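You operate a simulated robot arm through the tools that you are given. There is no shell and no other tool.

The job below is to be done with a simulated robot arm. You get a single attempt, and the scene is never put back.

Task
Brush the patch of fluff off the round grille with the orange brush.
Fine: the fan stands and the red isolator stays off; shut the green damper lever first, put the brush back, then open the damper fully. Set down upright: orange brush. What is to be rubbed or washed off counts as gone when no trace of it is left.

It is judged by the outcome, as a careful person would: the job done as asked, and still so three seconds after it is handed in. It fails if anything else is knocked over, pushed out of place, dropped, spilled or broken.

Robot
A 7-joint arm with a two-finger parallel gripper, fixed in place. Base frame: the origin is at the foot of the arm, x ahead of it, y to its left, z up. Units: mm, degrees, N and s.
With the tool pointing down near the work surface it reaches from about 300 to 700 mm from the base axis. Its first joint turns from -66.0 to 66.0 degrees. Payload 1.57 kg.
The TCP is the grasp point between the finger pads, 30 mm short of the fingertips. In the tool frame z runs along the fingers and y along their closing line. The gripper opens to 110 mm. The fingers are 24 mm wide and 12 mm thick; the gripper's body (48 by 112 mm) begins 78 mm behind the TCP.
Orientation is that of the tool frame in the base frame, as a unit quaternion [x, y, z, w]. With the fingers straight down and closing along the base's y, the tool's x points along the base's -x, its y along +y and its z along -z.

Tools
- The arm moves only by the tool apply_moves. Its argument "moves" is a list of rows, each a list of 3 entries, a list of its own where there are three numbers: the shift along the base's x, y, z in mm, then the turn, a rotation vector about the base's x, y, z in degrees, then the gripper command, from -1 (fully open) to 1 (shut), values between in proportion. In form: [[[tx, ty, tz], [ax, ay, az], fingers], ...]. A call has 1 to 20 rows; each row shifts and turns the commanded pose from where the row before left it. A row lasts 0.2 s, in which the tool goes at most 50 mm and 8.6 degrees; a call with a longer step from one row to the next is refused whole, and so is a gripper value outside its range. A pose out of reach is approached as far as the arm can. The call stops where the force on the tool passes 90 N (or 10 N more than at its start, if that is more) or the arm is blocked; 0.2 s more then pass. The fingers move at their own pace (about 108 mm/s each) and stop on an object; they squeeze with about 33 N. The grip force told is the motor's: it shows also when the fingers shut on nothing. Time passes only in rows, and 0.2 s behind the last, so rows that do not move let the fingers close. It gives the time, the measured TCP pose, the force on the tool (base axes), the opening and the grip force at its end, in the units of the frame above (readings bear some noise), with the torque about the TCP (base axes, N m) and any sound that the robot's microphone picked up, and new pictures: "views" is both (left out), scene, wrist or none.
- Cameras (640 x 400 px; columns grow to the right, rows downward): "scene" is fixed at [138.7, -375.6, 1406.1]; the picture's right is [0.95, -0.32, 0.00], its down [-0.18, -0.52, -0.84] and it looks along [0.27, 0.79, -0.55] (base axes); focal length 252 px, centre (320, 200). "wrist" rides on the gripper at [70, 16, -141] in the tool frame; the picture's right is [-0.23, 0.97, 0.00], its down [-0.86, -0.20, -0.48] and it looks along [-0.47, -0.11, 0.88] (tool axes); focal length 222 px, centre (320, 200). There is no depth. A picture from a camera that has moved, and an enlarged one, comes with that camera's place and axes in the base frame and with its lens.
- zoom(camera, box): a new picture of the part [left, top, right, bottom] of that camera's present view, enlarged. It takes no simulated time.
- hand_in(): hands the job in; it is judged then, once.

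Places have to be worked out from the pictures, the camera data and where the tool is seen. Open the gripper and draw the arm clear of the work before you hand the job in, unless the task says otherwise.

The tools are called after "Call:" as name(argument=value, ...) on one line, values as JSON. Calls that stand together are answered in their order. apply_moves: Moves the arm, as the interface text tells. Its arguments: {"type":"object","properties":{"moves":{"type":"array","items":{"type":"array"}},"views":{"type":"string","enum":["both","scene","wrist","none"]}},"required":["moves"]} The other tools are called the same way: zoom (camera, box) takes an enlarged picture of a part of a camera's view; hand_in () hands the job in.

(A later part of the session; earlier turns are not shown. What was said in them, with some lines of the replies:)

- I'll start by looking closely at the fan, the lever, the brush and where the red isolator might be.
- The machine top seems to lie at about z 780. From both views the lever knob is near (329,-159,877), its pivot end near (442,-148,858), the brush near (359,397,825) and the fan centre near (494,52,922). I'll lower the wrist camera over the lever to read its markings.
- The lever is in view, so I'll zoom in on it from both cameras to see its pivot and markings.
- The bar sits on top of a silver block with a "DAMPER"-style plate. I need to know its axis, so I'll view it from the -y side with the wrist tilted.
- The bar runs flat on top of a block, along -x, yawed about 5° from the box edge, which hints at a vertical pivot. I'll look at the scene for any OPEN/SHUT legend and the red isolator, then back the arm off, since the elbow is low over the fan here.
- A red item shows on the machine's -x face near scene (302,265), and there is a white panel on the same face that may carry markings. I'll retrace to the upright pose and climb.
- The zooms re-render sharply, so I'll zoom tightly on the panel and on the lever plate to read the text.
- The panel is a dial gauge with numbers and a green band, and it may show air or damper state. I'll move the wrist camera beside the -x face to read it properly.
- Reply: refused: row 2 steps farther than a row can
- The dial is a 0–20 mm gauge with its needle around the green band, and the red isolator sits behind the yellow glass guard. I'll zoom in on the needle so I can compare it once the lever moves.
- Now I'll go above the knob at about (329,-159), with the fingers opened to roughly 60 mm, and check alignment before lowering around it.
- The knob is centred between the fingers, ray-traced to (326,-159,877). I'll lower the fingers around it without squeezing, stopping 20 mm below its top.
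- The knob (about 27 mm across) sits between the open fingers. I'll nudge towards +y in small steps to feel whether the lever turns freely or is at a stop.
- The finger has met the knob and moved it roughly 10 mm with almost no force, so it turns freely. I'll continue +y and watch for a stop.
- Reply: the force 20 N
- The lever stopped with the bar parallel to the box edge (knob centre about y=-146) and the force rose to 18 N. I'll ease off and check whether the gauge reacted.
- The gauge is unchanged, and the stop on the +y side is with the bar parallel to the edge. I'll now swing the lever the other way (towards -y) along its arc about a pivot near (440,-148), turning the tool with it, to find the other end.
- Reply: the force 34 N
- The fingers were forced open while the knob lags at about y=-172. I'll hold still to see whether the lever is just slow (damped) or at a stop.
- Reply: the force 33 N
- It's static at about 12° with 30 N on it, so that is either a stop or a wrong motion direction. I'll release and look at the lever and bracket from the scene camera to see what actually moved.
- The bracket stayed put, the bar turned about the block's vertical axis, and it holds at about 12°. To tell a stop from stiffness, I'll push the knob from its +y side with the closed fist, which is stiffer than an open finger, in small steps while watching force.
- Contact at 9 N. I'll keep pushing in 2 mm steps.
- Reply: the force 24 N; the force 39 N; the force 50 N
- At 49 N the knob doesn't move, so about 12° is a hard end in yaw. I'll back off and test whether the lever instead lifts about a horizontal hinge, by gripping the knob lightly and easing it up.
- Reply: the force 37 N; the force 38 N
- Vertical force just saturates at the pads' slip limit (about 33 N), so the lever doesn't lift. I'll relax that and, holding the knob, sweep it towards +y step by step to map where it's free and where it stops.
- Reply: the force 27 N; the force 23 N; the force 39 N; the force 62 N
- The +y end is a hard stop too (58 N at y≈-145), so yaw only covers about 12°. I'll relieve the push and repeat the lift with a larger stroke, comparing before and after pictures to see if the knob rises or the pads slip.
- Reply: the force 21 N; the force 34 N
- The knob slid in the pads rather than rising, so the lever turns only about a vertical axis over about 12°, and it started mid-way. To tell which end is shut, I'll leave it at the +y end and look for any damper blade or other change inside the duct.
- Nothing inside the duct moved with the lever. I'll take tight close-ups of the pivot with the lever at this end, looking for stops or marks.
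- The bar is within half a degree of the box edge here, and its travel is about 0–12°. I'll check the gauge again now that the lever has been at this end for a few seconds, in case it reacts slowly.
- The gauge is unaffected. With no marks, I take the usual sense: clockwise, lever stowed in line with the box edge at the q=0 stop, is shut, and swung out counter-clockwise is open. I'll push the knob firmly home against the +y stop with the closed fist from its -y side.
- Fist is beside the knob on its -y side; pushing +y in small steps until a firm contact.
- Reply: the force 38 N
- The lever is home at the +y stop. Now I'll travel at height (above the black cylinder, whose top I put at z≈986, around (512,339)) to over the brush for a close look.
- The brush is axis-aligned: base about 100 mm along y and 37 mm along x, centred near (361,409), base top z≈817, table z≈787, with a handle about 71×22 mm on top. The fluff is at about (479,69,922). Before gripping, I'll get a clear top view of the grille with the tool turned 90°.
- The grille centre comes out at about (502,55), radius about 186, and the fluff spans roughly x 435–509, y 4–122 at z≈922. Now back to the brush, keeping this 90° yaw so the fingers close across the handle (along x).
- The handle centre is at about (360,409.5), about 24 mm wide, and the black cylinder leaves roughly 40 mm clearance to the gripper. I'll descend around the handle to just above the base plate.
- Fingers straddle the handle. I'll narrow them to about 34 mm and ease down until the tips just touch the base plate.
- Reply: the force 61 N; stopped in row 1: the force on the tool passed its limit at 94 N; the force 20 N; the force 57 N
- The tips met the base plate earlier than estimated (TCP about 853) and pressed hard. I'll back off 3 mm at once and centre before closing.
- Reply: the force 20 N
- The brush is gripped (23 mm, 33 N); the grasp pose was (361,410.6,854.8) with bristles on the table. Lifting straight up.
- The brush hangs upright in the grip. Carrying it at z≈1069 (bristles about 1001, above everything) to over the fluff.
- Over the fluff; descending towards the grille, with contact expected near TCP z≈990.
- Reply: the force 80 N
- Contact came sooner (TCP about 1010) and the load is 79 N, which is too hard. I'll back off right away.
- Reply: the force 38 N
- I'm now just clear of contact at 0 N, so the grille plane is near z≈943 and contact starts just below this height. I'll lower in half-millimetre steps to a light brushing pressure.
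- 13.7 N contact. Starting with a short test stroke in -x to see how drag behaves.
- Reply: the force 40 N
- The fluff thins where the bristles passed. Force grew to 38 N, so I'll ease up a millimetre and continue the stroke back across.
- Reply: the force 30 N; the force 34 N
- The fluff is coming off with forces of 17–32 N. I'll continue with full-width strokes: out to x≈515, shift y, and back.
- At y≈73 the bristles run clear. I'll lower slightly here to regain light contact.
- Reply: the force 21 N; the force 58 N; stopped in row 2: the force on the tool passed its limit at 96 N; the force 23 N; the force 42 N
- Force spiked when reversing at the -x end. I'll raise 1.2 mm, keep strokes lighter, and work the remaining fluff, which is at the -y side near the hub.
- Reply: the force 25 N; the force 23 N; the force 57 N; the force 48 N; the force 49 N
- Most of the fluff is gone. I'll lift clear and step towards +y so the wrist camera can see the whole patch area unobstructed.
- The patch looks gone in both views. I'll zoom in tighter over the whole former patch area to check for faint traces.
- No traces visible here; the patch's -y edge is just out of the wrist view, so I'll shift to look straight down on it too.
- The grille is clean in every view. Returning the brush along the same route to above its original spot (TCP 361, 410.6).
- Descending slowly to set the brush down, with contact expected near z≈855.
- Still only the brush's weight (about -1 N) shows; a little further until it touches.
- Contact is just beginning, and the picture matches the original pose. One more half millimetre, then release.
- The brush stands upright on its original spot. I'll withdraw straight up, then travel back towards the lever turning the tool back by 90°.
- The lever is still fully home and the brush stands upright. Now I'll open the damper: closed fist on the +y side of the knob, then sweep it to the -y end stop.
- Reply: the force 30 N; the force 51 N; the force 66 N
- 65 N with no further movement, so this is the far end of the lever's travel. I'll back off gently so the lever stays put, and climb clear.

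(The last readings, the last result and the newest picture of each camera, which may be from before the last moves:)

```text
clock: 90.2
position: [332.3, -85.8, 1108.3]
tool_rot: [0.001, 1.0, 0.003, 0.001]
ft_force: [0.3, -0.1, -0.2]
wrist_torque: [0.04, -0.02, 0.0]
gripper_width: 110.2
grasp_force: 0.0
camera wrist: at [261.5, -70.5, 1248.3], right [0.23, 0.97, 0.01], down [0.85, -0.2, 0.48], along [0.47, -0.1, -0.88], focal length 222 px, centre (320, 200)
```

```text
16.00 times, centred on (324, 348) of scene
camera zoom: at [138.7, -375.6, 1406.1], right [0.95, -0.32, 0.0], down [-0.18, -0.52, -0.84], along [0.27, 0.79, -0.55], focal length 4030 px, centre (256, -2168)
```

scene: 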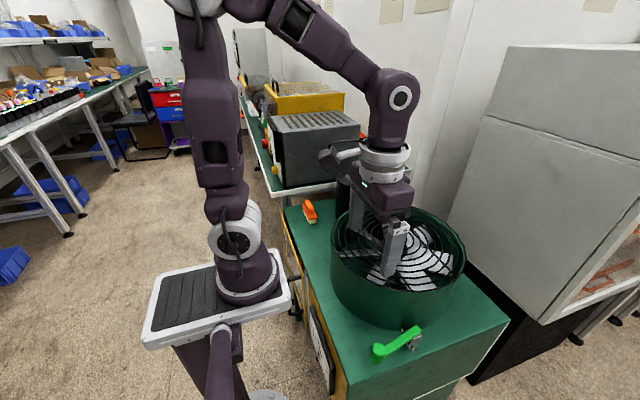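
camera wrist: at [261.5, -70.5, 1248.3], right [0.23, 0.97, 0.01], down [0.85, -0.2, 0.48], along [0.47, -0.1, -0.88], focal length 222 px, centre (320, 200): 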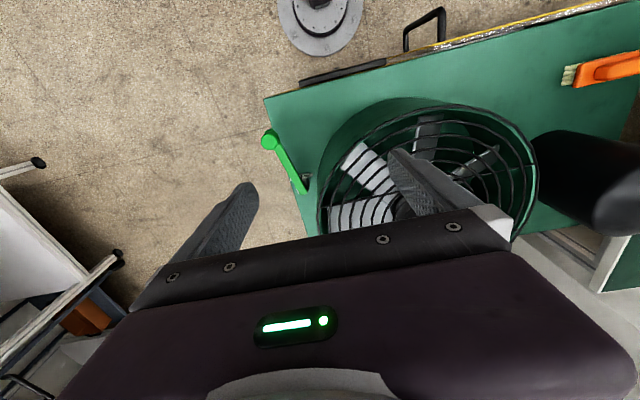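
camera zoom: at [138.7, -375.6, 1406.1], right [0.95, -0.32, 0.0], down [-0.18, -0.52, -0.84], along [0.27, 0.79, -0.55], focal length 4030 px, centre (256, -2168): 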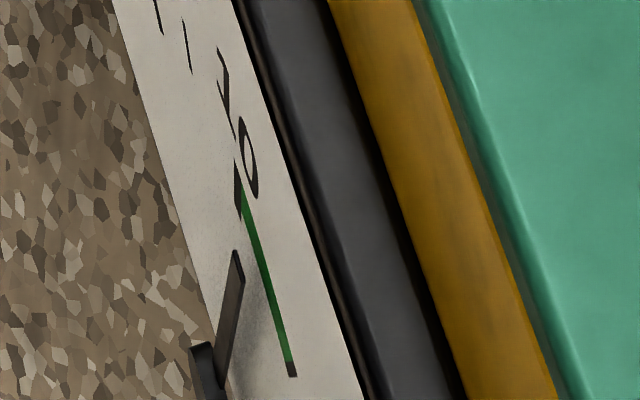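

The lever holds at the far end. Before finishing, I'll look once more for any OPEN/SHUT legend around the lever, on the side face and drum, to confirm which end is which.

Call:
zoom(camera="scene", box=[340, 320, 520, 400])

Call:
zoom(camera="scene", box=[380, 270, 470, 330])

Call:
zoom(camera="wrist", box=[285, 165, 325, 205])

Call:
zoom(camera="scene", box=[398, 320, 428, 350])

```text
3.56 times, centred on (430, 360) of scene
camera zoom: at [138.7, -375.6, 1406.1], right [0.95, -0.32, 0.0], down [-0.18, -0.52, -0.84], along [0.27, 0.79, -0.55], focal length 896 px, centre (-71, -369)
```

zoom: 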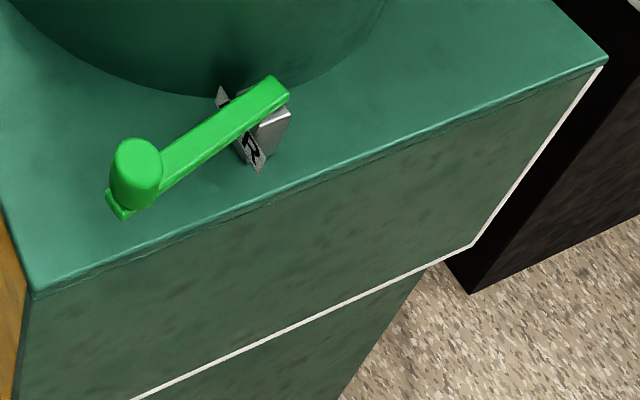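

```text
6.67 times, centred on (425, 300) of scene
camera zoom: at [138.7, -375.6, 1406.1], right [0.95, -0.32, 0.0], down [-0.18, -0.52, -0.84], along [0.27, 0.79, -0.55], focal length 1679 px, centre (-380, -467)
```

zoom: 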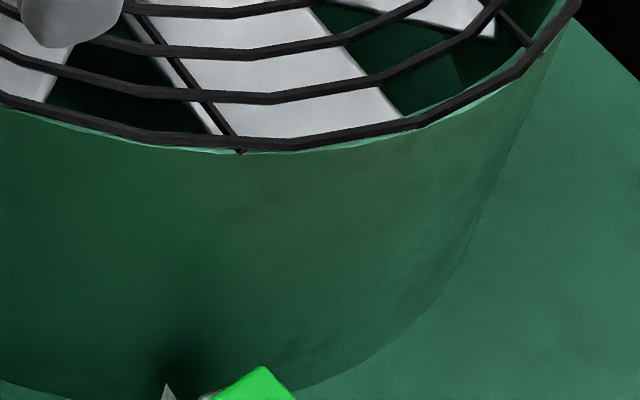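

```text
10.00 times, centred on (305, 185) of wrist
camera zoom: at [261.5, -70.5, 1248.3], right [0.23, 0.97, 0.01], down [0.85, -0.2, 0.48], along [0.47, -0.1, -0.88], focal length 2221 px, centre (470, 350)
```

zoom: 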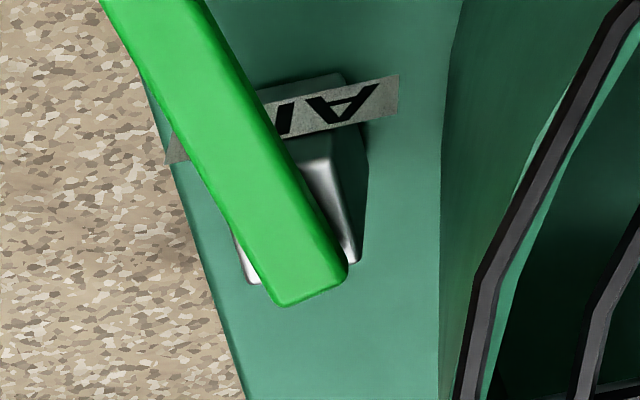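

```text
13.33 times, centred on (413, 335) of scene
camera zoom: at [138.7, -375.6, 1406.1], right [0.95, -0.32, 0.0], down [-0.18, -0.52, -0.84], along [0.27, 0.79, -0.55], focal length 3358 px, centre (-920, -1600)
```

zoom: 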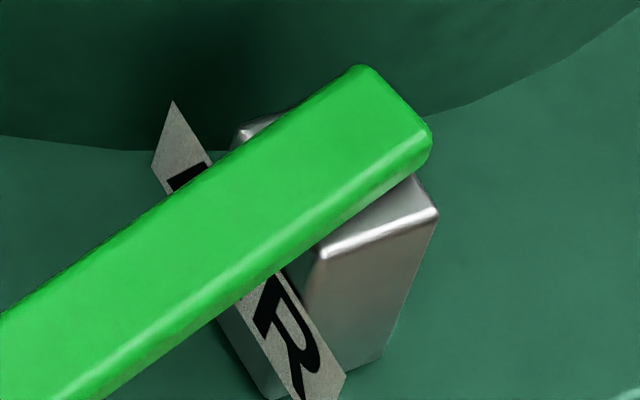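

The plate just reads "AIR" and I can find no other legend. So the lever stays at its counter-clockwise end as open, after having been at the clockwise stop throughout the brushing. That reading of which end is which is my inference. I'll draw the arm up and clear, then check everything once more.

Call:
apply_moves(moves=[[[0, 0, 45], [0, 0, 0], -1], [[0, 0, 45], [0, 0, 0], -1], [[0, 0, 45], [0, 0, 0], -1], [[0, 0, 30], [0, 0, 0], -1], [[0, 0, 0], [0, 0, 0], -1], [[0, 0, 0], [0, 0, 0], -1], [[0, 0, 0], [0, 0, 0], -1]], views="both")

Call:
zoom(camera="scene", box=[270, 180, 500, 380])

Call:
zoom(camera="scene", box=[350, 200, 430, 270])

Call:
zoom(camera="scene", box=[350, 310, 446, 370])

```text
clock: 91.8
position: [333.8, -83.5, 1274.1]
tool_rot: [0.001, 1.0, 0.003, 0.001]
ft_force: [0.1, -0.2, 0.2]
wrist_torque: [0.01, 0.01, 0.0]
gripper_width: 109.9
grasp_force: 0.1
camera wrist: at [263.9, -68.8, 1414.8], right [0.23, 0.97, 0.01], down [0.85, -0.2, 0.48], along [0.47, -0.1, -0.88], focal length 222 px, centre (320, 200)
```

scene: 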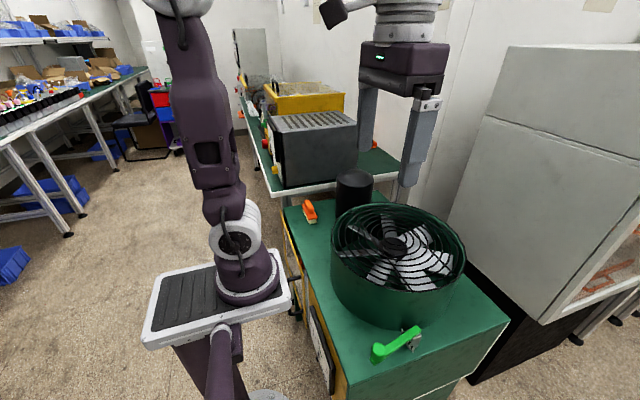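
wrist: 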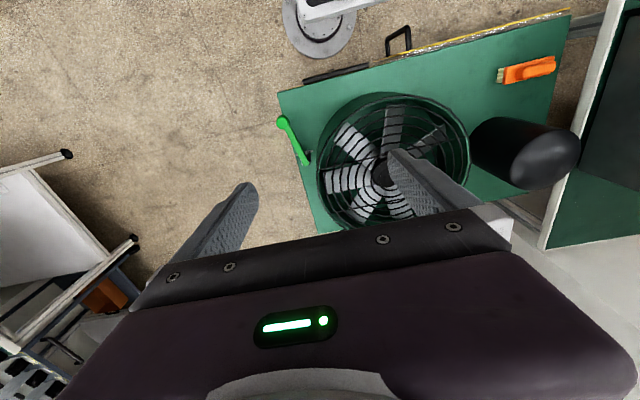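

```text
2.00 times, centred on (385, 280) of scene
camera zoom: at [138.7, -375.6, 1406.1], right [0.95, -0.32, 0.0], down [-0.18, -0.52, -0.84], along [0.27, 0.79, -0.55], focal length 504 px, centre (190, 40)
```

zoom: 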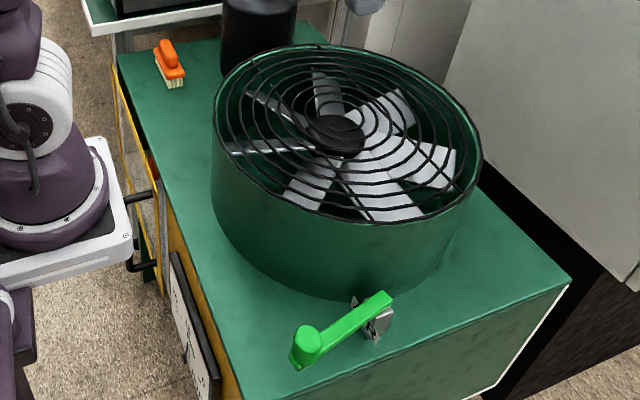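

```text
5.71 times, centred on (390, 235) of scene
camera zoom: at [138.7, -375.6, 1406.1], right [0.95, -0.32, 0.0], down [-0.18, -0.52, -0.84], along [0.27, 0.79, -0.55], focal length 1439 px, centre (-80, 0)
```

zoom: 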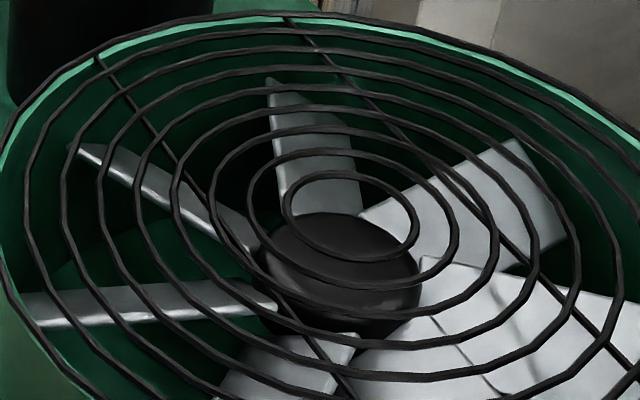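

```text
6.67 times, centred on (398, 340) of scene
camera zoom: at [138.7, -375.6, 1406.1], right [0.95, -0.32, 0.0], down [-0.18, -0.52, -0.84], along [0.27, 0.79, -0.55], focal length 1679 px, centre (-200, -733)
```

zoom: 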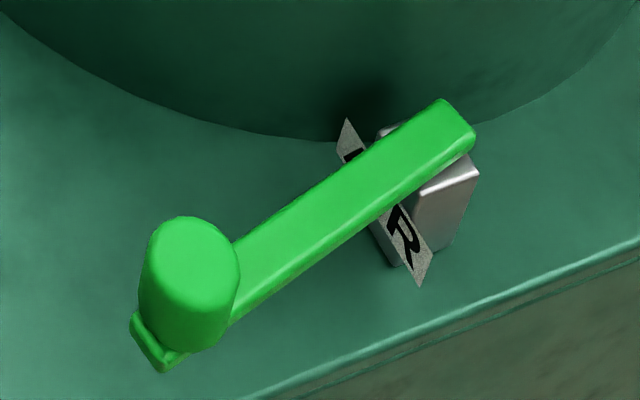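

The grille is clean, the brush stands upright where it was, the fan is still, and the isolator guard is untouched. The lever holds at its open end, the gripper is open and the arm is clear, so I'm handing in.

Call:
hand_in()

```text
The job is handed in.
```

The fluff is off the grille and the job is handed in, but which end of the damper lever counts as open is my inference.

- **Grille:** I saw no trace of fluff in close-up views from both cameras.
- **Damper:** The lever only turns about 12–13°, between two hard stops, and it started roughly midway. It carries an "AIR" plate but no open or shut mark, and the dial gauge did not move with it.
    - I took the clockwise stop, in line with the box edge, as shut. The lever was there for all the brushing.
    - I took the counter-clockwise stop as fully open, and left it there after putting the brush back.
- **Brush:** It is back on its original spot, standing upright on its bristles.
- **Fan and isolator:** The fan stayed still, and I did not touch the red isolator or its guard.
- **Forces:** While I was finding contact heights and stroking, the force briefly passed 90 N twice: once pressing on the brush base and once on the grille. I backed off or lightened the pressure each time and saw no damage.

The gripper is open and the arm is clear of the work.
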